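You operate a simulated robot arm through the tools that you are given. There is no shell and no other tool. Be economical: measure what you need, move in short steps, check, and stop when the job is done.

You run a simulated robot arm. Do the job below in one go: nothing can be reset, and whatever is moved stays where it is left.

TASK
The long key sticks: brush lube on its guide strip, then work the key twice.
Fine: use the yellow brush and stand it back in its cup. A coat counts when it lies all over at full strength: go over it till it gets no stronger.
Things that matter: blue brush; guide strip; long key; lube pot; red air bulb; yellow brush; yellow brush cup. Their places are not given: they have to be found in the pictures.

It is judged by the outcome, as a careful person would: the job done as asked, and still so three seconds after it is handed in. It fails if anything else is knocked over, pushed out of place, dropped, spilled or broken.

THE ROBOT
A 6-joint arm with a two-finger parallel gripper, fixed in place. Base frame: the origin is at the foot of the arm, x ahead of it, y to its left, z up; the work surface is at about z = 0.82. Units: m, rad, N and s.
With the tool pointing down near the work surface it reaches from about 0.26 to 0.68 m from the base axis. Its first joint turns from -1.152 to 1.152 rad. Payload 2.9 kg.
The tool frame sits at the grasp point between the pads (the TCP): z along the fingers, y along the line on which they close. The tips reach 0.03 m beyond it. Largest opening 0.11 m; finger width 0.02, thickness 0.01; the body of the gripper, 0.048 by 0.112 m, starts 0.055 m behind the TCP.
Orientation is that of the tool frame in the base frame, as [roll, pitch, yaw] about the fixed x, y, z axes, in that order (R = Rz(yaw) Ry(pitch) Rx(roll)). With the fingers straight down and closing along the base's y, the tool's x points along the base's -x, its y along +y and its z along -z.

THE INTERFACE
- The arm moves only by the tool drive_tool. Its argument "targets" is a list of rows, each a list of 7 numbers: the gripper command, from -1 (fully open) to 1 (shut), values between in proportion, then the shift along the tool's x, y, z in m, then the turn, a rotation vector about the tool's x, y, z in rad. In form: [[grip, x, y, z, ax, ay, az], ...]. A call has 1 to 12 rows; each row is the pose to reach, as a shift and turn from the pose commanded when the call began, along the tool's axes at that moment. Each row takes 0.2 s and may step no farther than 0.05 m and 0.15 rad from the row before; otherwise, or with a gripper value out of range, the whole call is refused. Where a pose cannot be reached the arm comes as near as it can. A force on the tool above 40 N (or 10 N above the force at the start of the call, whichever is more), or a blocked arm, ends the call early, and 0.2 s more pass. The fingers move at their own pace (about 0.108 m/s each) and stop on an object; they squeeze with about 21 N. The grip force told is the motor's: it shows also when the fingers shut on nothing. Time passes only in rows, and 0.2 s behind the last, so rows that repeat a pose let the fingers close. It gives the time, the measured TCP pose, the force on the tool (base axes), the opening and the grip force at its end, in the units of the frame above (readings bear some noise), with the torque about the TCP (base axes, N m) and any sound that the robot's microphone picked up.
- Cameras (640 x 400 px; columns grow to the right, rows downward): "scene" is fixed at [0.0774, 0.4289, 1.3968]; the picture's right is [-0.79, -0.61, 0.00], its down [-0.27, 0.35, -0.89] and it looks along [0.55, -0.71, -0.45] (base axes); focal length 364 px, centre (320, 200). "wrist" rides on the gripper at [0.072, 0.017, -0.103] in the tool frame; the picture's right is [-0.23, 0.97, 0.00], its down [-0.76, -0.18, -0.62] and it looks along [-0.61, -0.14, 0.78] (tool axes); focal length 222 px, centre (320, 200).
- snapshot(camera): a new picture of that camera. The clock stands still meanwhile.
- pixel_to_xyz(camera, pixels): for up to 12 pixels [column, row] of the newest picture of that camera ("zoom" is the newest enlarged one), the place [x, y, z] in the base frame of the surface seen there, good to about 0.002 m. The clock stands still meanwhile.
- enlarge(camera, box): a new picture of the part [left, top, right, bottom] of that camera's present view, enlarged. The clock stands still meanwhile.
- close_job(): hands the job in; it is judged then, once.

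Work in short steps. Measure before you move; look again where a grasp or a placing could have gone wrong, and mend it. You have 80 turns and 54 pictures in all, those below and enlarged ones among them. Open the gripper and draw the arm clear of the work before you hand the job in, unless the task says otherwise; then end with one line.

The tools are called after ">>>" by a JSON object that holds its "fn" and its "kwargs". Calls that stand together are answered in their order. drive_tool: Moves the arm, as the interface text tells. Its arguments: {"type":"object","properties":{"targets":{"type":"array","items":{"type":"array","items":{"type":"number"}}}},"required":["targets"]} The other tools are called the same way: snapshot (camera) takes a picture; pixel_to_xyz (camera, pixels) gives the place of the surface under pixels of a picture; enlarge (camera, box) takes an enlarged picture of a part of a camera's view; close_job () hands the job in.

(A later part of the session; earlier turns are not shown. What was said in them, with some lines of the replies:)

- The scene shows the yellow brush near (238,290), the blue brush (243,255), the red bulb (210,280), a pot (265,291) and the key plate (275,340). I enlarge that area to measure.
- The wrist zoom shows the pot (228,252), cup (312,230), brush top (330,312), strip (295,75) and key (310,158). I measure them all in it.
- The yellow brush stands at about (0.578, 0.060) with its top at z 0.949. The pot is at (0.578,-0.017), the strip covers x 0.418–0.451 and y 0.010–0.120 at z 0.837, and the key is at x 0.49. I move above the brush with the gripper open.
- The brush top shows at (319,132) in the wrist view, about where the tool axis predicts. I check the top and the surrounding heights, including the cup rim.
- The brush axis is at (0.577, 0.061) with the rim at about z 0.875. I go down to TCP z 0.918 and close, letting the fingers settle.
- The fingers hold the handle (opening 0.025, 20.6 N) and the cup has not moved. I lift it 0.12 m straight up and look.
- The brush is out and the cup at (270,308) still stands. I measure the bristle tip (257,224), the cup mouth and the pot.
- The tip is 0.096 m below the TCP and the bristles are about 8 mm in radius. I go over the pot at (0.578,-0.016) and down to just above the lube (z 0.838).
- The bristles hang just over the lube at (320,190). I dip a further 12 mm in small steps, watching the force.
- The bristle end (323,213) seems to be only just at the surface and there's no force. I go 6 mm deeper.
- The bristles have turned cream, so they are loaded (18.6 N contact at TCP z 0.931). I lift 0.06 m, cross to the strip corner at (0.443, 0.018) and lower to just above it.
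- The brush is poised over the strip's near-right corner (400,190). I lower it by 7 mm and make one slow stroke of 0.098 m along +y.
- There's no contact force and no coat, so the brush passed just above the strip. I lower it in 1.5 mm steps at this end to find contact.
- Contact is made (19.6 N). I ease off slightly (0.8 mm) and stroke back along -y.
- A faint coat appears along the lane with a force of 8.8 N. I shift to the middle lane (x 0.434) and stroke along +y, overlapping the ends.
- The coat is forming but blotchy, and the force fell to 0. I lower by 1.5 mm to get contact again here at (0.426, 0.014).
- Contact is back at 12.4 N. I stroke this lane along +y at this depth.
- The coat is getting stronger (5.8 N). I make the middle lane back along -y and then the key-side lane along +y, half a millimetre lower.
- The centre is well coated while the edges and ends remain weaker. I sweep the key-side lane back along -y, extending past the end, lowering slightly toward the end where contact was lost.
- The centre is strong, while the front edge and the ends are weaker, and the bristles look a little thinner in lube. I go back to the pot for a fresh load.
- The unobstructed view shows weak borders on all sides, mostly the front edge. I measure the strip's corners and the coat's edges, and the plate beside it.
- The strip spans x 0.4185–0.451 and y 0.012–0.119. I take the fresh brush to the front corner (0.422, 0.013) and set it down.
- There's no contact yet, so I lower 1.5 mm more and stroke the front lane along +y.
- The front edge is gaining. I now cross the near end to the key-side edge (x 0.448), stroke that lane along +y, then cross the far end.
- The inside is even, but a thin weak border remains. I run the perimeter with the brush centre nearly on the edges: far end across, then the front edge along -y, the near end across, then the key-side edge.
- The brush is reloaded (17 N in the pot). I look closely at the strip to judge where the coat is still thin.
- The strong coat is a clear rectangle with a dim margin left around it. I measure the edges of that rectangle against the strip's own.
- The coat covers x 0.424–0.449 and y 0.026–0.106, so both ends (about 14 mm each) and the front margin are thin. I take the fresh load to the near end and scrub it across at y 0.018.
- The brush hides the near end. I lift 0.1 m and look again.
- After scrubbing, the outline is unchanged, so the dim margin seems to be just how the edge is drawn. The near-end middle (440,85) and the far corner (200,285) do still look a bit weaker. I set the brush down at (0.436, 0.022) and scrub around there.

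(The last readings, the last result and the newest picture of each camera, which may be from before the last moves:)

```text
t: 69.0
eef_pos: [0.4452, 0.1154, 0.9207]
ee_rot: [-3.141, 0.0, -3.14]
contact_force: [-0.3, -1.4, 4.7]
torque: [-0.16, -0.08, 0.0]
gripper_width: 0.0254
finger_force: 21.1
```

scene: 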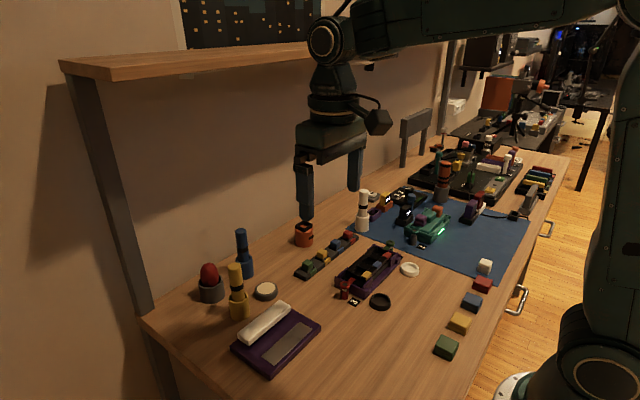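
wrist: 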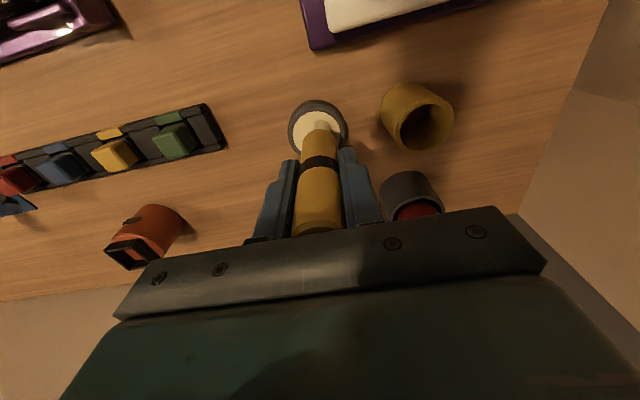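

Contact is fine at the far end (4.7 N) but was missing near y 0.02. I scrub the far end here first, slightly lower.

>>> {"fn": "drive_tool", "kwargs": {"targets": [[1, 0, -0.006, 0.0005, 0, 0, 0], [1, 0, 0.003, 0.0005, 0, 0, 0], [1, 0.008, 0.003, 0.0005, 0, 0, 0], [1, 0.016, 0.003, 0.0005, 0, 0, 0], [1, 0.023, 0.003, 0.0005, 0, 0, 0], [1, 0.023, -0.005, 0.0005, 0, 0, 0], [1, 0.016, -0.005, 0.0005, 0, 0, 0], [1, 0.008, -0.005, 0.0005, 0, 0, 0], [1, 0, -0.005, 0.0005, 0, 0, 0], [1, -0.002, -0.012, 0.0005, 0, 0, 0], [1, 0.01, -0.012, 0.0005, 0, 0, 0], [1, 0.02, -0.012, 0.0005, 0, 0, 0]]}}

>>> {"fn": "drive_tool", "kwargs": {"targets": [[1, 0, 0.01, 0.0003, 0, 0, 0], [1, 0, 0, 0.0003, 0, 0, 0], [1, 0, -0.01, 0.0005, 0, 0, 0], [1, 0, -0.02, 0.0005, 0, 0, 0], [1, 0, -0.03, 0.0005, 0, 0, 0], [1, 0, -0.04, 0.0005, 0, 0, 0], [1, 0, -0.05, 0.0005, 0, 0, 0], [1, 0, -0.06, 0.0006, 0, 0, 0], [1, 0, -0.07, 0.0008, 0, 0, 0], [1, 0, -0.078, 0.001, 0, 0, 0], [1, 0, -0.086, 0.001, 0, 0, 0]]}}

```text
t: 71.6
eef_pos: [0.4271, 0.1031, 0.9197]
ee_rot: [-3.14, -0.001, -3.141]
contact_force: [0.6, 0.3, -0.4]
torque: [-0.02, 0.0, -0.03]
gripper_width: 0.0251
finger_force: 20.7
```

```text
t: 74.0
eef_pos: [0.4244, 0.0173, 0.919]
ee_rot: [3.14, 0.001, 3.141]
contact_force: [-0.3, -0.1, -0.4]
torque: [0.0, 0.03, 0.01]
gripper_width: 0.025
finger_force: 21.1
```

Contact is gone at z 0.919, so the brush has crept up in the grip again. I lower 2.5 mm in small steps here (0.425, 0.017) and read the force.

>>> {"fn": "drive_tool", "kwargs": {"targets": [[1, -0.002, 0.002, 0.001, 0, 0, 0], [1, -0.002, 0.002, 0.002, 0, 0, 0], [1, -0.002, 0.002, 0.0025, 0, 0, 0], [1, -0.002, 0.002, 0.0025, 0, 0, 0]]}}

>>> {"fn": "enlarge", "kwargs": {"camera": "scene", "box": [264, 297, 314, 367]}}

```text
t: 75.0
eef_pos: [0.428, 0.0204, 0.9181]
ee_rot: [-3.141, 0.003, -3.141]
contact_force: [-0.8, -2.7, 18.4]
torque: [-0.15, -0.08, 0.01]
gripper_width: 0.0252
finger_force: 20.9
```

```text
5.71 times, centred on (289, 332) of scene
```

zoom: 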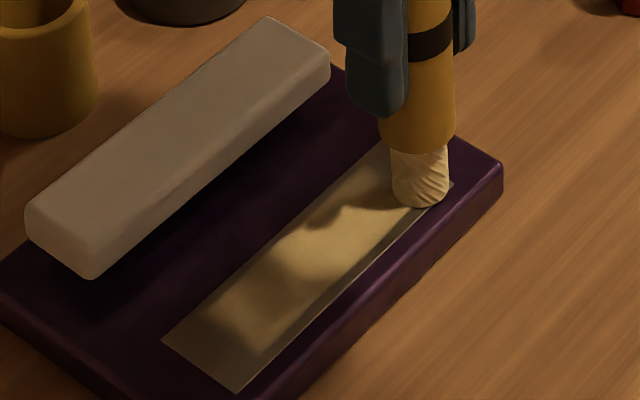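

Contact is firm (18 N). I scrub the near end with short strokes at this depth.

>>> {"fn": "drive_tool", "kwargs": {"targets": [[1, 0, -0.006, 0, 0, 0, 0], [1, 0, 0.006, 0, 0, 0, 0], [1, -0.006, 0.006, 0, 0, 0, 0], [1, -0.006, -0.006, 0.0002, 0, 0, 0], [1, -0.012, -0.006, 0.0002, 0, 0, 0], [1, -0.012, 0.006, 0.0002, 0, 0, 0], [1, -0.019, 0.006, 0.0003, 0, 0, 0], [1, -0.019, -0.006, 0.0003, 0, 0, 0], [1, -0.012, -0.001, 0.0005, 0, 0, 0], [1, -0.005, -0.001, 0.0005, 0, 0, 0], [1, 0.002, -0.001, 0.0005, 0, 0, 0]]}}

>>> {"fn": "drive_tool", "kwargs": {"targets": [[1, 0, 0, -0.04, 0, 0, 0], [1, 0, 0, -0.08, 0, 0, 0], [1, 0, -0.02, -0.1, 0, 0, 0]]}}

>>> {"fn": "enlarge", "kwargs": {"camera": "scene", "box": [264, 317, 304, 367]}}

```text
t: 77.4
eef_pos: [0.4247, 0.0191, 0.9149]
ee_rot: [3.141, 0.0, 3.141]
contact_force: [4.3, -0.2, 9.4]
torque: [0.03, -0.36, -0.02]
gripper_width: 0.0253
finger_force: 21.1
```

```text
t: 78.2
eef_pos: [0.4261, -0.0017, 1.0157]
ee_rot: [-3.142, -0.001, -3.14]
contact_force: [-0.1, 0.2, -0.6]
torque: [0.0, -0.03, -0.02]
gripper_width: 0.0252
finger_force: 20.9
```

```text
8.00 times, centred on (284, 342) of scene
```

zoom: 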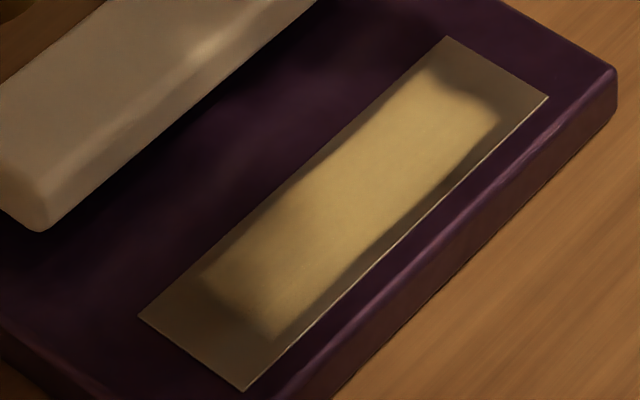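

The outline is unchanged again. To judge free of arm shadow, I move the arm back to (0.33, 0.06) and look at the strip with the wrist camera.

>>> {"fn": "drive_tool", "kwargs": {"targets": [[1, 0.03, 0.02, 0, 0, 0, 0], [1, 0.06, 0.04, 0, 0, 0, 0], [1, 0.096, 0.062, 0, 0, 0, 0], [1, 0.096, 0.062, 0, 0, 0, 0]]}}

>>> {"fn": "snapshot", "kwargs": {"camera": "wrist"}}

>>> {"fn": "enlarge", "kwargs": {"camera": "scene", "box": [264, 317, 304, 367]}}

```text
t: 79.2
eef_pos: [0.3297, 0.0599, 1.0156]
ee_rot: [3.14, -0.002, 3.14]
contact_force: [0.5, -0.3, 0.2]
torque: [0.02, -0.01, -0.02]
gripper_width: 0.0252
finger_force: 20.6
```

```text
25 pictures are left
```

wrist: 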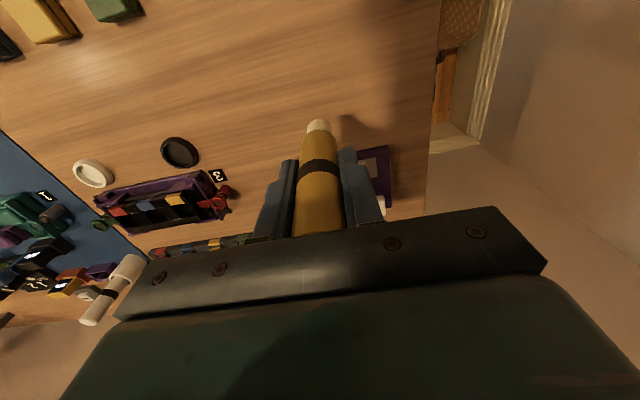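

```text
8.00 times, centred on (284, 342) of scene
```

zoom: 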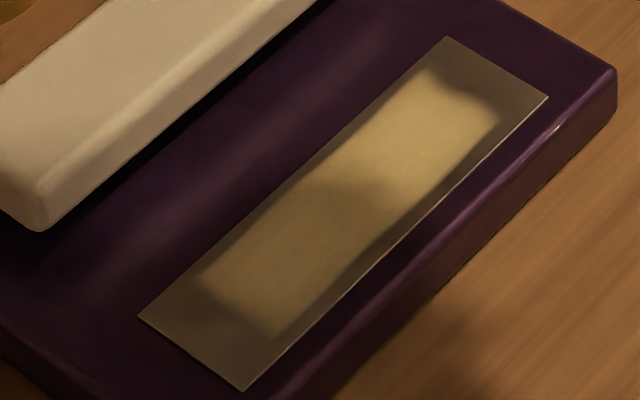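

That view looks ahead under the gripper, so the strip is hidden. I move to (0.50,-0.02), where it should show at the upper right, clear of the brush.

>>> {"fn": "drive_tool", "kwargs": {"targets": [[1, -0.04, -0.02, 0, 0, 0, 0], [1, -0.08, -0.04, 0, 0, 0, 0], [1, -0.12, -0.06, 0, 0, 0, 0], [1, -0.16, -0.08, 0, 0, 0, 0], [1, -0.18, -0.08, 0, 0, 0, 0], [1, -0.18, -0.08, 0, 0, 0, 0]]}}

>>> {"fn": "snapshot", "kwargs": {"camera": "wrist"}}

```text
t: 80.6
eef_pos: [0.5099, -0.0195, 1.0161]
ee_rot: [3.142, 0.0, -3.141]
contact_force: [0.7, -0.6, -0.4]
torque: [0.0, -0.02, -0.01]
gripper_width: 0.0254
finger_force: 21.5
```

```text
23 pictures are left
```

wrist: 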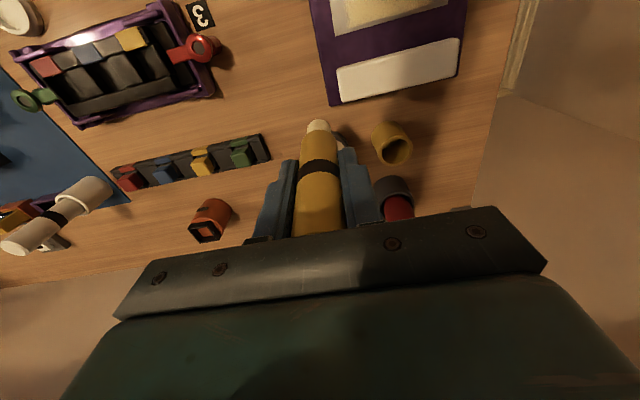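

The strip is partly out of the top at (390,10). I move 0.05 m back in x and look with an enlarged view.

>>> {"fn": "drive_tool", "kwargs": {"targets": [[1, 0.045, 0, 0, 0, 0, 0], [1, 0.045, 0, 0, 0, 0, 0]]}}

>>> {"fn": "enlarge", "kwargs": {"camera": "wrist", "box": [300, 0, 500, 125]}}

```text
t: 81.2
eef_pos: [0.4636, -0.0192, 1.018]
ee_rot: [3.141, 0.0, 3.141]
contact_force: [-0.3, -0.2, -0.1]
torque: [-0.02, 0.0, 0.0]
gripper_width: 0.0252
finger_force: 20.6
```

```text
3.20 times, centred on (400, 62) of wrist
```

zoom: 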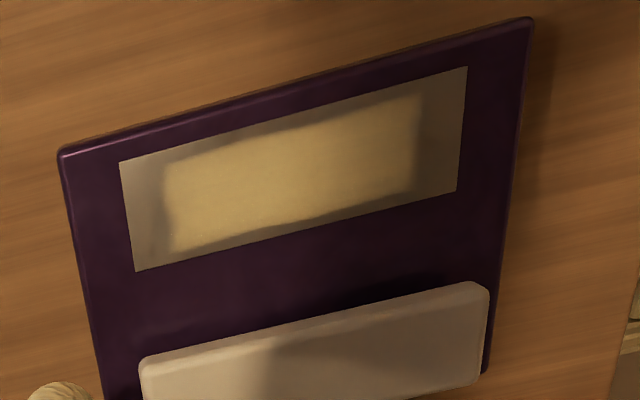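

Seen cleanly, the coat is even inside, with a margin that doesn't change with scrubbing. To be sure it gets no stronger I reload the brush and do one more full set of passes in firm contact, then compare this same view.

>>> {"fn": "drive_tool", "kwargs": {"targets": [[1, -0.04, 0.001, 0, 0, 0, 0], [1, -0.08, 0.002, 0, 0, 0, 0], [1, -0.112, 0.003, 0, 0, 0, 0], [1, -0.112, 0.003, 0.04, 0, 0, 0], [1, -0.112, 0.003, 0.08, 0, 0, 0], [1, -0.112, 0.003, 0.094, 0, 0, 0], [1, -0.112, 0.003, 0.097, 0, 0, 0], [1, -0.112, 0.003, 0.099, 0, 0, 0], [1, -0.112, 0.003, 0.1, 0, 0, 0], [1, -0.112, 0.003, 0.1, 0, 0, 0]]}}

```text
t: 83.4
eef_pos: [0.5769, -0.0156, 0.9188]
ee_rot: [3.141, 0.005, -3.141]
contact_force: [-3.3, 1.2, 16.4]
torque: [0.1, 0.18, -0.01]
gripper_width: 0.0253
finger_force: 20.8
```

It is loaded (16.4 N). I go to the front lane start (0.423, 0.014) and set it down in small steps.

>>> {"fn": "drive_tool", "kwargs": {"targets": [[1, 0, 0, -0.03, 0, 0, 0], [1, 0, 0, -0.06, 0, 0, 0], [1, 0.04, 0.01, -0.06, 0, 0, 0], [1, 0.08, 0.02, -0.06, 0, 0, 0], [1, 0.12, 0.025, -0.06, 0, 0, 0], [1, 0.153, 0.03, -0.06, 0, 0, 0], [1, 0.153, 0.03, -0.03, 0, 0, 0], [1, 0.153, 0.03, -0.006, 0, 0, 0], [1, 0.153, 0.03, -0.001, 0, 0, 0], [1, 0.153, 0.03, 0.001, 0, 0, 0], [1, 0.153, 0.03, 0.001, 0, 0, 0]]}}

```text
t: 85.8
eef_pos: [0.4233, 0.013, 0.9159]
ee_rot: [3.14, 0.003, 3.141]
contact_force: [-2.6, 2.4, 18.6]
torque: [0.16, 0.1, 0.05]
gripper_width: 0.0253
finger_force: 21.2
```

Contact is firm at 18.6 N. I stroke the front lane out and back, then the second lane out.

>>> {"fn": "drive_tool", "kwargs": {"targets": [[1, 0, 0.009, 0, 0, 0, 0], [1, 0, 0.018, 0, 0, 0, 0], [1, 0, 0.027, 0, 0, 0, 0], [1, 0, 0.036, 0, 0, 0, 0], [1, 0, 0.045, 0, 0, 0, 0], [1, 0, 0.054, 0, 0, 0, 0], [1, 0, 0.063, 0, 0, 0, 0], [1, 0, 0.072, 0.0002, 0, 0, 0], [1, 0, 0.081, 0.0003, 0, 0, 0], [1, 0, 0.09, 0.0004, 0, 0, 0], [1, 0, 0.099, 0.0005, 0, 0, 0], [1, 0, 0.106, 0.0005, 0, 0, 0]]}}

>>> {"fn": "drive_tool", "kwargs": {"targets": [[1, -0.008, 0, 0.0003, 0, 0, 0], [1, -0.008, -0.01, 0.0003, 0, 0, 0], [1, -0.008, -0.02, 0.0004, 0, 0, 0], [1, -0.008, -0.03, 0.0005, 0, 0, 0], [1, -0.008, -0.04, 0.0006, 0, 0, 0], [1, -0.008, -0.05, 0.0007, 0, 0, 0], [1, -0.008, -0.06, 0.0008, 0, 0, 0], [1, -0.008, -0.07, 0.0009, 0, 0, 0], [1, -0.008, -0.08, 0.001, 0, 0, 0], [1, -0.008, -0.09, 0.001, 0, 0, 0], [1, -0.008, -0.1, 0.001, 0, 0, 0], [1, -0.008, -0.106, 0.001, 0, 0, 0]]}}

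```text
t: 88.4
eef_pos: [0.4235, 0.1193, 0.9143]
ee_rot: [-3.141, 0.0, 3.141]
contact_force: [-0.1, -0.8, 2.0]
torque: [-0.03, -0.01, 0.0]
gripper_width: 0.0251
finger_force: 21.5
```

```text
t: 91.0
eef_pos: [0.4303, 0.0137, 0.914]
ee_rot: [3.141, 0.0, -3.141]
contact_force: [0.7, 2.9, 10.2]
torque: [0.27, -0.08, 0.04]
gripper_width: 0.0253
finger_force: 21.2
```

Contact holds (10 N). Next come the third lane out and the key-side lane back, with a slight lowering for the creep.

>>> {"fn": "drive_tool", "kwargs": {"targets": [[1, -0.009, 0, 0.0003, 0, 0, 0], [1, -0.009, 0.01, 0.0004, 0, 0, 0], [1, -0.009, 0.02, 0.0004, 0, 0, 0], [1, -0.009, 0.03, 0.0005, 0, 0, 0], [1, -0.009, 0.04, 0.0006, 0, 0, 0], [1, -0.009, 0.05, 0.0006, 0, 0, 0], [1, -0.009, 0.06, 0.0007, 0, 0, 0], [1, -0.009, 0.07, 0.0008, 0, 0, 0], [1, -0.009, 0.08, 0.0008, 0, 0, 0], [1, -0.009, 0.09, 0.0009, 0, 0, 0], [1, -0.009, 0.1, 0.001, 0, 0, 0], [1, -0.009, 0.106, 0.001, 0, 0, 0]]}}

>>> {"fn": "drive_tool", "kwargs": {"targets": [[1, -0.008, 0, 0.0003, 0, 0, 0], [1, -0.008, -0.01, 0.0003, 0, 0, 0], [1, -0.008, -0.02, 0.0004, 0, 0, 0], [1, -0.008, -0.03, 0.0005, 0, 0, 0], [1, -0.008, -0.04, 0.0006, 0, 0, 0], [1, -0.008, -0.05, 0.0007, 0, 0, 0], [1, -0.008, -0.06, 0.0008, 0, 0, 0], [1, -0.008, -0.07, 0.0009, 0, 0, 0], [1, -0.008, -0.08, 0.001, 0, 0, 0], [1, -0.008, -0.09, 0.001, 0, 0, 0], [1, -0.008, -0.1, 0.001, 0, 0, 0], [1, -0.008, -0.106, 0.001, 0, 0, 0]]}}

>>> {"fn": "drive_tool", "kwargs": {"targets": [[1, 0, 0, -0.04, 0, 0, 0], [1, 0, 0, -0.08, 0, 0, 0], [1, -0.017, -0.032, -0.105, 0, 0, 0], [1, -0.017, -0.032, -0.105, 0, 0, 0]]}}

>>> {"fn": "enlarge", "kwargs": {"camera": "wrist", "box": [300, 0, 500, 125]}}

>>> {"fn": "enlarge", "kwargs": {"camera": "scene", "box": [225, 215, 345, 375]}}

```text
t: 93.6
eef_pos: [0.4403, 0.1208, 0.9131]
ee_rot: [3.141, 0.003, -3.141]
contact_force: [0.5, -5.7, 18.4]
torque: [-0.44, -0.16, -0.01]
gripper_width: 0.0254
finger_force: 21.4
```

```text
t: 96.2
eef_pos: [0.4478, 0.0129, 0.912]
ee_rot: [-3.141, -0.001, -3.141]
contact_force: [1.0, 3.7, 13.3]
torque: [0.33, -0.15, 0.03]
gripper_width: 0.025
finger_force: 20.7
```

```text
t: 97.2
eef_pos: [0.4642, -0.0182, 1.0158]
ee_rot: [-3.139, -0.003, -3.141]
contact_force: [-0.1, 0.4, -1.4]
torque: [-0.05, -0.01, 0.01]
gripper_width: 0.0253
finger_force: 21.1
```

```text
3.20 times, centred on (400, 62) of wrist
```

zoom: 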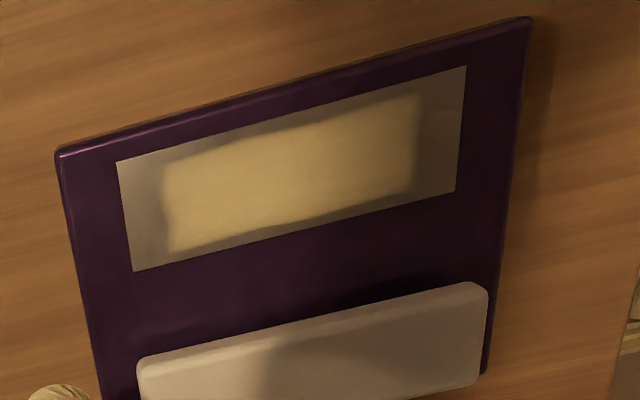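

```text
2.50 times, centred on (285, 295) of scene
```

zoom: 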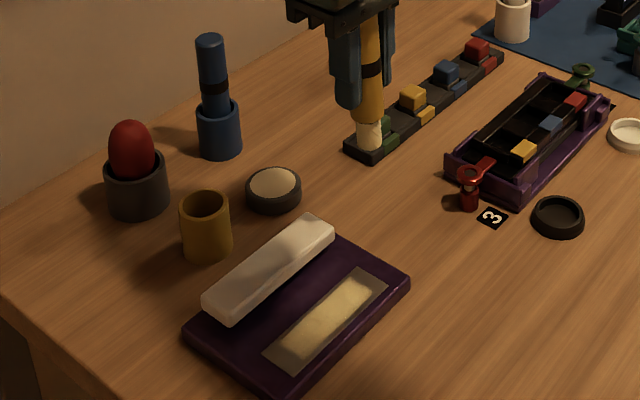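

The coat looks the same as before, so it gets no stronger. Now I put the brush back, measuring the tip (370,150), the handle and the cup rim for the insertion.

>>> {"fn": "pixel_to_xyz", "kwargs": {"camera": "zoom", "pixels": [[369, 148], [370, 140], [360, 138], [380, 138], [369, 120], [355, 115], [381, 115], [204, 216], [206, 193], [181, 204], [229, 204], [371, 40]]}}

>>> {"fn": "enlarge", "kwargs": {"camera": "scene", "box": [285, 205, 335, 285]}}

```text
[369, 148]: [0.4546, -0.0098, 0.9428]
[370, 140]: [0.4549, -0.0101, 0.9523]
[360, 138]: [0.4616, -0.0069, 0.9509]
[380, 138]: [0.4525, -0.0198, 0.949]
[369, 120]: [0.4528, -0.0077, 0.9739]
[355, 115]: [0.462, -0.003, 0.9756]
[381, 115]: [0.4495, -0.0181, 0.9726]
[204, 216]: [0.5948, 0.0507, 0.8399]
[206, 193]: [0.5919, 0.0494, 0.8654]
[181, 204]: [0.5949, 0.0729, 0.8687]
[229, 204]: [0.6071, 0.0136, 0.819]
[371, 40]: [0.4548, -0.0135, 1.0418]
```

```text
5.00 times, centred on (310, 245) of scene
```

zoom: 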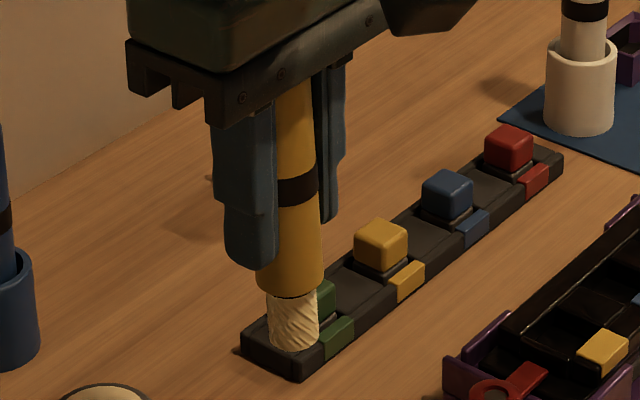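

The tip is 0.076 m below the TCP, and summing my commands, the original cup axis lies at a shift of tool x -0.113, y +0.080. I go above the cup, down to just over the rim, and look.

>>> {"fn": "drive_tool", "kwargs": {"targets": [[1, -0.03, 0.022, 0, 0, 0, 0], [1, -0.06, 0.044, 0, 0, 0, 0], [1, -0.09, 0.064, 0, 0, 0, 0], [1, -0.113, 0.08, 0, 0, 0, 0], [1, -0.113, 0.08, 0.03, 0, 0, 0], [1, -0.113, 0.08, 0.058, 0, 0, 0], [1, -0.113, 0.08, 0.058, 0, 0, 0]]}}

>>> {"fn": "enlarge", "kwargs": {"camera": "scene", "box": [205, 245, 275, 325]}}

>>> {"fn": "enlarge", "kwargs": {"camera": "wrist", "box": [260, 60, 380, 160]}}

```text
t: 98.8
eef_pos: [0.58, 0.0596, 0.9568]
ee_rot: [-3.14, 0.001, 3.14]
contact_force: [0.1, 0.1, 0.4]
torque: [0.03, -0.02, 0.0]
gripper_width: 0.0252
finger_force: 20.6
```

```text
5.00 times, centred on (240, 285) of scene
```

zoom: 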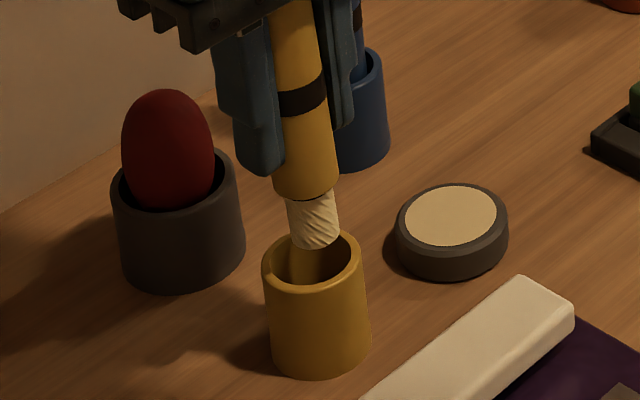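

```text
4.00 times, centred on (320, 110) of wrist
```

zoom: 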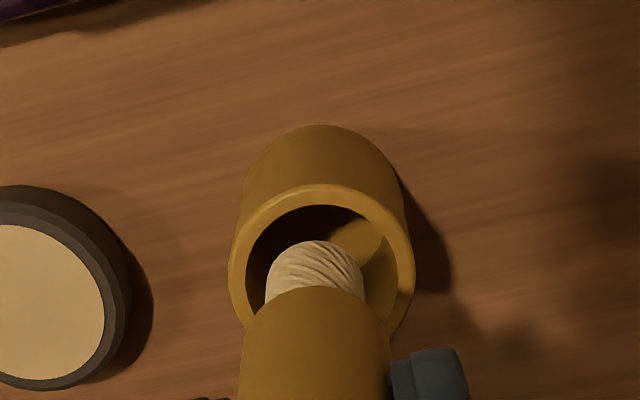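

The bristles point into the cup mouth, about 1 mm to the -y side. I correct by 1 mm and descend slowly.

>>> {"fn": "drive_tool", "kwargs": {"targets": [[1, 0, 0.001, 0.008, 0, 0, 0], [1, 0, 0.001, 0.016, 0, 0, 0], [1, 0, 0.001, 0.024, 0, 0, 0], [1, 0, 0.001, 0.03, 0, 0, 0]]}}

>>> {"fn": "enlarge", "kwargs": {"camera": "scene", "box": [205, 245, 275, 325]}}

```text
t: 99.8
eef_pos: [0.5793, 0.0609, 0.9274]
ee_rot: [3.14, 0.0, 3.141]
contact_force: [-0.4, 0.6, -0.3]
torque: [0.0, 0.01, 0.01]
gripper_width: 0.0251
finger_force: 20.6
```

```text
5.00 times, centred on (240, 285) of scene
```

zoom: 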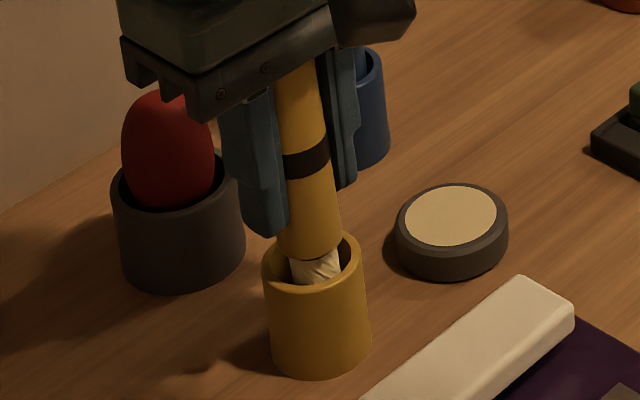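

The bristles are in with no force. I go on 0.019 m so the handle end enters the cup, keeping the fingertips above the rim.

>>> {"fn": "drive_tool", "kwargs": {"targets": [[1, 0, 0, 0.005, 0, 0, 0], [1, 0, 0, 0.01, 0, 0, 0], [1, 0, 0, 0.015, 0, 0, 0], [1, 0, 0, 0.019, 0, 0, 0], [1, 0, 0, 0.019, 0, 0, 0]]}}

>>> {"fn": "enlarge", "kwargs": {"camera": "scene", "box": [205, 245, 275, 325]}}

```text
t: 101.0
eef_pos: [0.5811, 0.0619, 0.9112]
ee_rot: [-3.141, 0.005, 3.141]
contact_force: [4.4, -0.9, 21.8]
torque: [0.25, -0.07, -0.04]
gripper_width: 0.0256
finger_force: 21.3
```

```text
5.00 times, centred on (240, 285) of scene
```

zoom: 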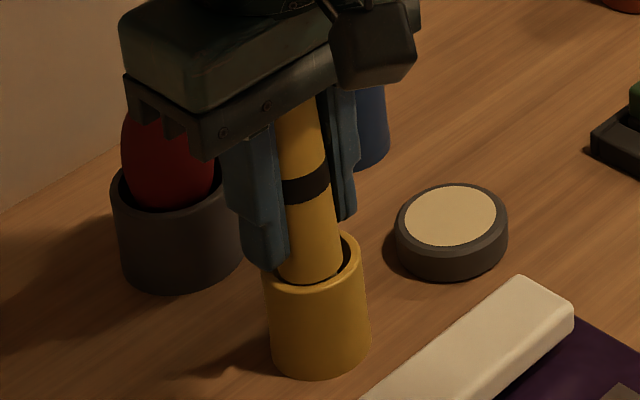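

There is 21.8 N upward, and the left fingertip (265,268) may be meeting the rim. I measure the rim, band and handle to see how deep the brush is.

>>> {"fn": "pixel_to_xyz", "kwargs": {"camera": "zoom", "pixels": [[307, 188], [308, 230], [310, 270], [312, 288], [352, 250], [268, 270], [355, 262], [265, 250], [318, 340]]}}

>>> {"fn": "enlarge", "kwargs": {"camera": "wrist", "box": [250, 80, 390, 190]}}

```text
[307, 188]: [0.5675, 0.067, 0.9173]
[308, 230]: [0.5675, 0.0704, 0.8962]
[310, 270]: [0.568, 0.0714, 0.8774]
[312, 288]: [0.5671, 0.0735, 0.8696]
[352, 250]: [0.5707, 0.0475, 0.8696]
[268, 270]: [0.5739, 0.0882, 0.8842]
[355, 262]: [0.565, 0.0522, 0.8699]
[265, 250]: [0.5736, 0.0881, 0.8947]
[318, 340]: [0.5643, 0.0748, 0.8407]
```

```text
3.64 times, centred on (320, 135) of wrist
```

zoom: 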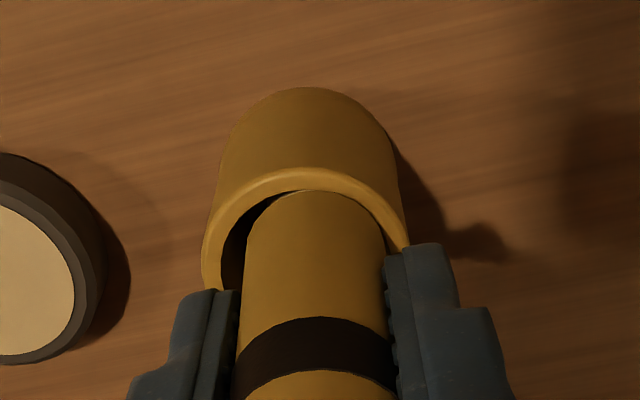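

The fingertips (z 0.884) are clear of the rim (0.870); the handle itself rubs the rim at its -x and +y sides, with a gap at the left of the wrist view. I rise 6 mm, shift 1.5 mm toward +x and -y, and descend gently again.

>>> {"fn": "drive_tool", "kwargs": {"targets": [[1, 0, 0, -0.006, 0, 0, 0], [1, -0.0015, -0.0015, -0.006, 0, 0, 0], [1, -0.0015, -0.0015, -0.003, 0, 0, 0], [1, -0.0015, -0.0015, -0.001, 0, 0, 0], [1, -0.0015, -0.0015, 0, 0, 0, 0]]}}

>>> {"fn": "enlarge", "kwargs": {"camera": "wrist", "box": [250, 80, 390, 190]}}

```text
t: 102.2
eef_pos: [0.5799, 0.0613, 0.9087]
ee_rot: [-3.142, -0.002, 3.14]
contact_force: [-0.4, 0.7, -1.5]
torque: [-0.01, 0.0, -0.01]
gripper_width: 0.025
finger_force: 20.4
```

```text
3.64 times, centred on (320, 135) of wrist
```

zoom: 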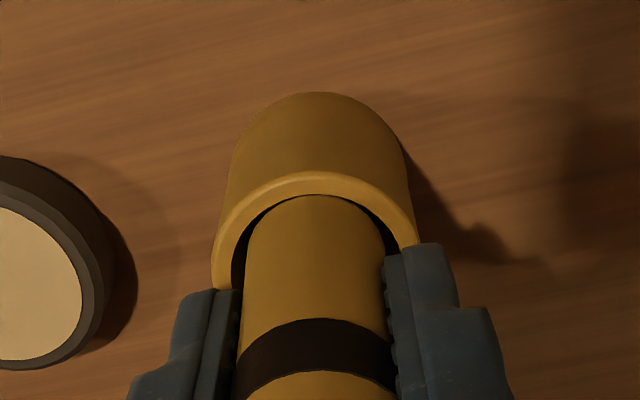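

It is free now and centred in the cup. I lower 6 mm more, keeping the fingertips above the rim.

>>> {"fn": "drive_tool", "kwargs": {"targets": [[1, 0, 0, 0.003, 0, 0, 0], [1, 0, 0, 0.005, 0, 0, 0], [1, 0, 0, 0.006, 0, 0, 0], [1, 0, 0, 0.006, 0, 0, 0]]}}

```text
t: 103.2
eef_pos: [0.5808, 0.0607, 0.9026]
ee_rot: [3.14, 0.0, -3.141]
contact_force: [0.7, 0.2, -0.5]
torque: [0.01, 0.02, 0.01]
gripper_width: 0.0252
finger_force: 20.9
```

There's no force, and the brush is a few millimetres off the floor. I open gently so it settles, then fully.

>>> {"fn": "drive_tool", "kwargs": {"targets": [[0.5, 0, 0, 0, 0, 0, 0], [0.4, 0, 0, 0, 0, 0, 0], [0.2, 0, 0, 0, 0, 0, 0], [0, 0, 0, 0, 0, 0, 0], [-0.5, 0, 0, 0, 0, 0, 0], [-0.5, 0, 0, 0, 0, 0, 0]]}}

>>> {"fn": "enlarge", "kwargs": {"camera": "scene", "box": [195, 215, 295, 325]}}

```text
t: 104.6
eef_pos: [0.5806, 0.0596, 0.9034]
ee_rot: [-3.141, 0.0, 3.141]
contact_force: [-0.3, 0.9, 0.8]
torque: [-0.01, -0.01, 0.0]
gripper_width: 0.0824
finger_force: 0.1
```

```text
3.64 times, centred on (245, 270) of scene
```

zoom: 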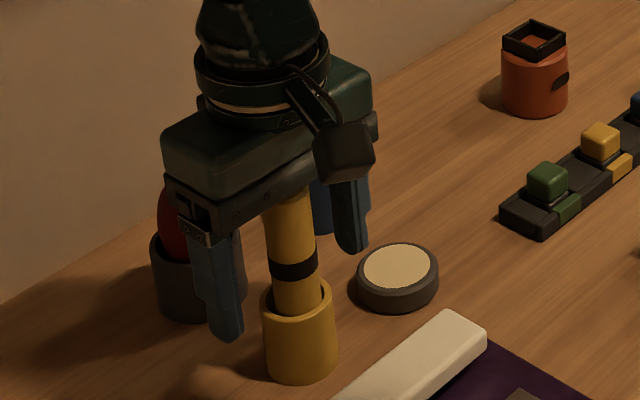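

The brush stands in its cup, leaning only slightly, and the fingers are clear. I rise straight up 0.13 m and check the scene.

>>> {"fn": "drive_tool", "kwargs": {"targets": [[-0.5, 0, 0, -0.03, 0, 0, 0], [-0.5, 0, 0, -0.07, 0, 0, 0], [-0.5, 0, 0, -0.11, 0, 0, 0], [-0.5, 0, 0, -0.13, 0, 0, 0], [1, 0.04, 0.002, -0.13, 0, 0, 0], [1, 0.09, 0.004, -0.13, 0, 0, 0], [1, 0.09, 0.004, -0.13, 0, 0, 0], [1, 0.09, 0.004, -0.13, 0, 0, 0]]}}

>>> {"fn": "enlarge", "kwargs": {"camera": "scene", "box": [185, 215, 335, 375]}}

```text
t: 106.4
eef_pos: [0.49, 0.0644, 1.0344]
ee_rot: [3.141, -0.001, 3.141]
contact_force: [-0.7, -0.6, 0.0]
torque: [0.01, 0.01, -0.04]
gripper_width: 0.0
finger_force: 21.3
```

```text
2.50 times, centred on (260, 295) of scene
```

zoom: 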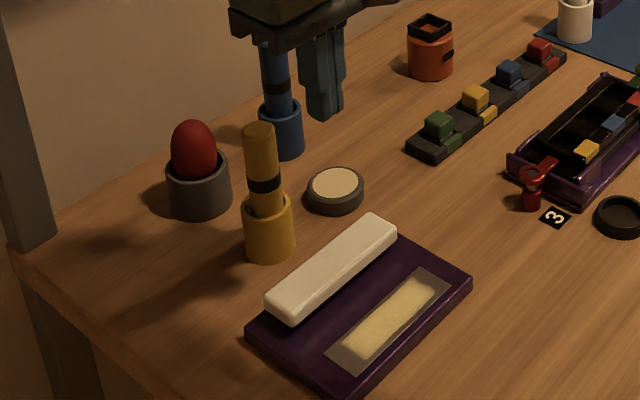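

The brush stands upright and the shut gripper is over the key's middle (0.49, 0.065). I come down to just above the key top (z 0.862, contact expected at TCP about 0.891).

>>> {"fn": "drive_tool", "kwargs": {"targets": [[1, 0, 0, 0.04, 0, 0, 0], [1, 0, 0, 0.08, 0, 0, 0], [1, 0, 0, 0.115, 0, 0, 0], [1, 0, 0, 0.132, 0, 0, 0], [1, 0, 0, 0.132, 0, 0, 0]]}}

>>> {"fn": "enlarge", "kwargs": {"camera": "scene", "box": [225, 275, 325, 375]}}

```text
t: 107.6
eef_pos: [0.4901, 0.0645, 0.9001]
ee_rot: [-3.141, -0.001, 3.141]
contact_force: [-0.4, 0.3, -0.3]
torque: [-0.01, 0.01, -0.01]
gripper_width: 0.0
finger_force: 20.7
```

```text
4.00 times, centred on (275, 325) of scene
```

zoom: 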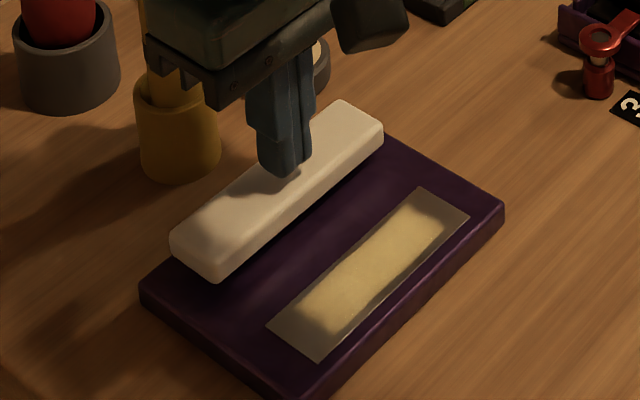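

The fingertips are centred over the key. I press in small steps, watching force and sound.

>>> {"fn": "drive_tool", "kwargs": {"targets": [[1, 0, 0, 0.005, 0, 0, 0], [1, 0, 0, 0.009, 0, 0, 0], [1, 0, 0, 0.012, 0, 0, 0], [1, 0, 0, 0.014, 0, 0, 0], [1, 0, 0, 0.014, 0, 0, 0]]}}

```text
t: 108.8
eef_pos: [0.4902, 0.065, 0.8884]
ee_rot: [-3.141, 0.0, 3.141]
contact_force: [3.3, 0.3, 3.8]
torque: [0.0, -0.05, -0.01]
gripper_width: 0.0001
finger_force: 20.7
heard: click
```

A click was heard at about 4 N. I press 2 mm more to see whether there's an end stop.

>>> {"fn": "drive_tool", "kwargs": {"targets": [[1, 0, 0, 0.001, 0, 0, 0], [1, 0, 0, 0.002, 0, 0, 0], [1, 0, 0, 0.002, 0, 0, 0]]}}

>>> {"fn": "enlarge", "kwargs": {"camera": "scene", "box": [225, 275, 325, 375]}}

```text
t: 109.6
eef_pos: [0.49, 0.0636, 0.8842]
ee_rot: [-3.14, -0.002, -3.14]
contact_force: [-0.9, 2.5, 3.7]
torque: [0.1, 0.02, 0.0]
gripper_width: 0.0
finger_force: 20.8
```

```text
4.00 times, centred on (275, 325) of scene
```

zoom: 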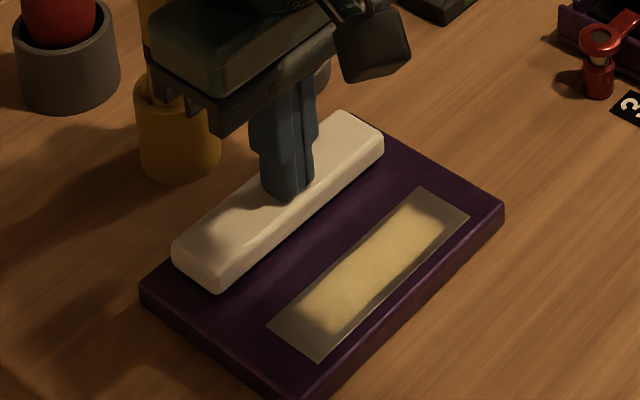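

The key moves down smoothly at 3.7 N. I follow it 4 mm further within the same press to reach its stop.

>>> {"fn": "drive_tool", "kwargs": {"targets": [[1, 0, 0, 0.001, 0, 0, 0], [1, 0, 0, 0.002, 0, 0, 0], [1, 0, 0, 0.003, 0, 0, 0], [1, 0, 0, 0.004, 0, 0, 0], [1, 0, 0, 0.004, 0, 0, 0]]}}

```text
t: 110.6
eef_pos: [0.4908, 0.0649, 0.8835]
ee_rot: [-3.14, 0.001, -3.141]
contact_force: [-6.4, -1.3, 14.3]
torque: [-0.05, 0.27, -0.04]
gripper_width: 0.0001
finger_force: 21.0
stopped in row 4: the force on the tool passed its limit at 43 N (the readings are from after the stop); the commanded pose is now the measured one
```

The key bottomed at TCP z 0.8835. I raise 18 mm to let it come all the way back and check it.

>>> {"fn": "drive_tool", "kwargs": {"targets": [[1, 0, 0, -0.004, 0, 0, 0], [1, 0, 0, -0.009, 0, 0, 0], [1, 0, 0, -0.018, 0, 0, 0], [1, 0, 0, -0.018, 0, 0, 0], [1, 0, 0, -0.018, 0, 0, 0]]}}

>>> {"fn": "enlarge", "kwargs": {"camera": "scene", "box": [225, 275, 325, 375]}}

>>> {"fn": "pixel_to_xyz", "kwargs": {"camera": "zoom", "pixels": [[235, 215], [345, 130], [200, 240]]}}

```text
t: 111.8
eef_pos: [0.4912, 0.0643, 0.9011]
ee_rot: [-3.141, 0.002, 3.141]
contact_force: [0.6, 0.5, -0.2]
torque: [-0.01, -0.02, -0.02]
gripper_width: 0.0002
finger_force: 20.9
```

```text
4.00 times, centred on (275, 325) of scene
```

zoom: 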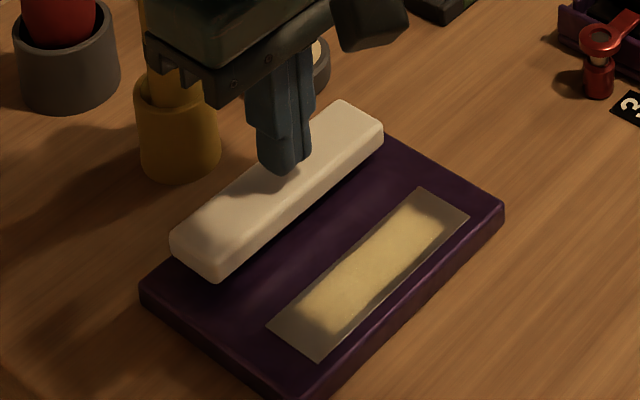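

```text
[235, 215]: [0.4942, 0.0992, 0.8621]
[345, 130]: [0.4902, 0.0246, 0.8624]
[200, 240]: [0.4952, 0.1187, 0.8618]
```

The key is back up at z 0.862. I make the second press to about TCP z 0.884, then release.

>>> {"fn": "drive_tool", "kwargs": {"targets": [[1, 0, 0, 0.005, 0, 0, 0], [1, 0, 0, 0.009, 0, 0, 0], [1, 0, 0, 0.012, 0, 0, 0], [1, 0, 0, 0.014, 0, 0, 0], [1, 0, 0, 0.0155, 0, 0, 0], [1, 0, 0, 0.0165, 0, 0, 0], [1, 0, 0, 0.0165, 0, 0, 0]]}}

>>> {"fn": "drive_tool", "kwargs": {"targets": [[1, 0, 0, -0.004, 0, 0, 0], [1, 0, 0, -0.01, 0, 0, 0], [1, 0, 0, -0.03, 0, 0, 0], [1, 0, 0, -0.07, 0, 0, 0], [1, 0, 0, -0.11, 0, 0, 0], [0, 0, 0, -0.15, 0, 0, 0]]}}

```text
t: 113.4
eef_pos: [0.4906, 0.0645, 0.8845]
ee_rot: [3.139, 0.003, 3.141]
contact_force: [0.6, 3.1, 3.7]
torque: [0.06, 0.03, -0.01]
gripper_width: 0.0001
finger_force: 20.5
heard: click
```

```text
t: 114.8
eef_pos: [0.4925, 0.0641, 1.035]
ee_rot: [3.142, 0.001, -3.141]
contact_force: [-0.6, 0.5, 1.2]
torque: [0.01, -0.01, -0.01]
gripper_width: 0.055
finger_force: 0.1
```

The second click was heard. I draw the arm back and up with the gripper open and check everything once more.

>>> {"fn": "drive_tool", "kwargs": {"targets": [[-1, 0.04, 0, -0.03, 0, 0, 0], [-1, 0.08, -0.01, -0.06, 0, 0, 0], [-1, 0.12, -0.03, -0.09, 0, 0, 0], [-1, 0.12, -0.04, -0.13, 0, 0, 0], [-1, 0.12, -0.04, -0.13, 0, 0, 0]]}}

>>> {"fn": "snapshot", "kwargs": {"camera": "scene"}}

>>> {"fn": "enlarge", "kwargs": {"camera": "scene", "box": [185, 215, 335, 375]}}

>>> {"fn": "enlarge", "kwargs": {"camera": "wrist", "box": [290, 80, 430, 240]}}

```text
refused: row 2 steps farther than a row can; nothing moved
```

```text
7 pictures are left
```

scene: 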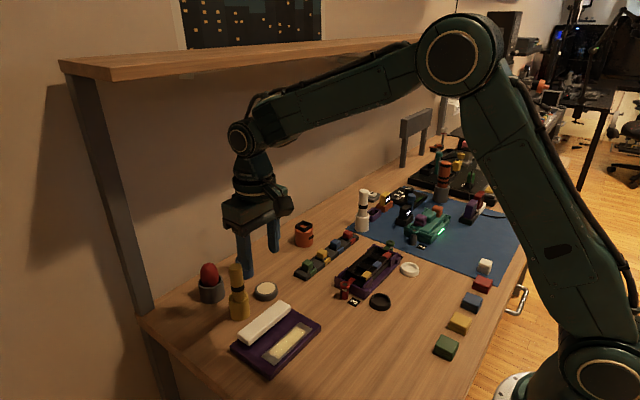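

```text
2.50 times, centred on (260, 295) of scene
```

zoom: 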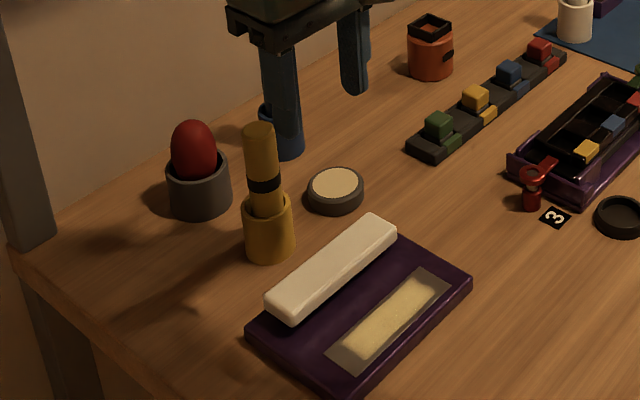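

```text
2.50 times, centred on (360, 160) of wrist
```

zoom: 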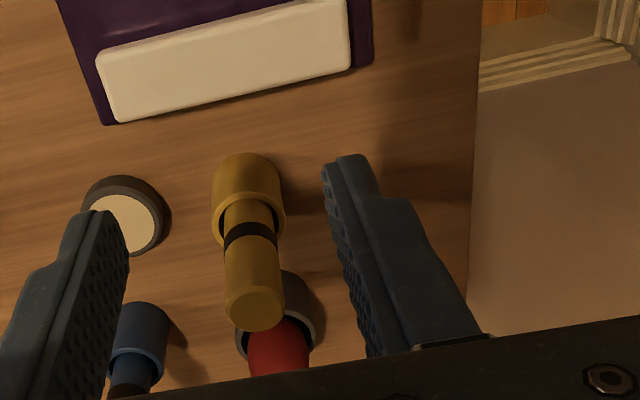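

The move was refused because a step was too large. The brush stands, the key is up and the coat is in place, so I retreat with smaller steps and take a last look at the strip.

>>> {"fn": "drive_tool", "kwargs": {"targets": [[-1, 0, 0, -0.04, 0, 0, 0], [-1, 0.03, -0.01, -0.07, 0, 0, 0], [-1, 0.06, -0.02, -0.1, 0, 0, 0], [-1, 0.09, -0.03, -0.13, 0, 0, 0], [-1, 0.12, -0.04, -0.135, 0, 0, 0], [-1, 0.12, -0.04, -0.135, 0, 0, 0]]}}

>>> {"fn": "enlarge", "kwargs": {"camera": "wrist", "box": [290, 60, 440, 220]}}

```text
t: 116.2
eef_pos: [0.3716, 0.0247, 1.1702]
ee_rot: [3.14, 0.002, 3.141]
contact_force: [-0.4, -0.3, 0.3]
torque: [-0.03, -0.01, -0.01]
gripper_width: 0.1099
finger_force: 0.0
```

```text
2.50 times, centred on (365, 140) of wrist
```

zoom: 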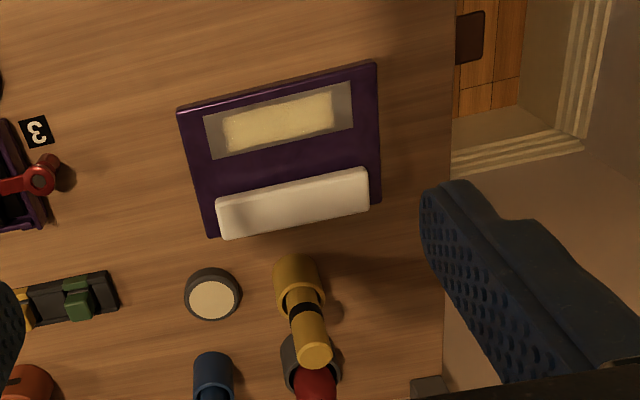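

The coat is uniform, the brush is in its cup, the key is up and the arm is clear with the gripper open. I hand the job in.

>>> {"fn": "close_job", "kwargs": {}}

```text
The job is handed in.
```

I brushed lube on the guide strip until it got no stronger, stood the yellow brush back in its cup and worked the long key twice (it clicked both times). The coat is even across the strip except for a margin that stayed thin however much I brushed it: about 14 mm at each end and up to 5 mm along the sides.
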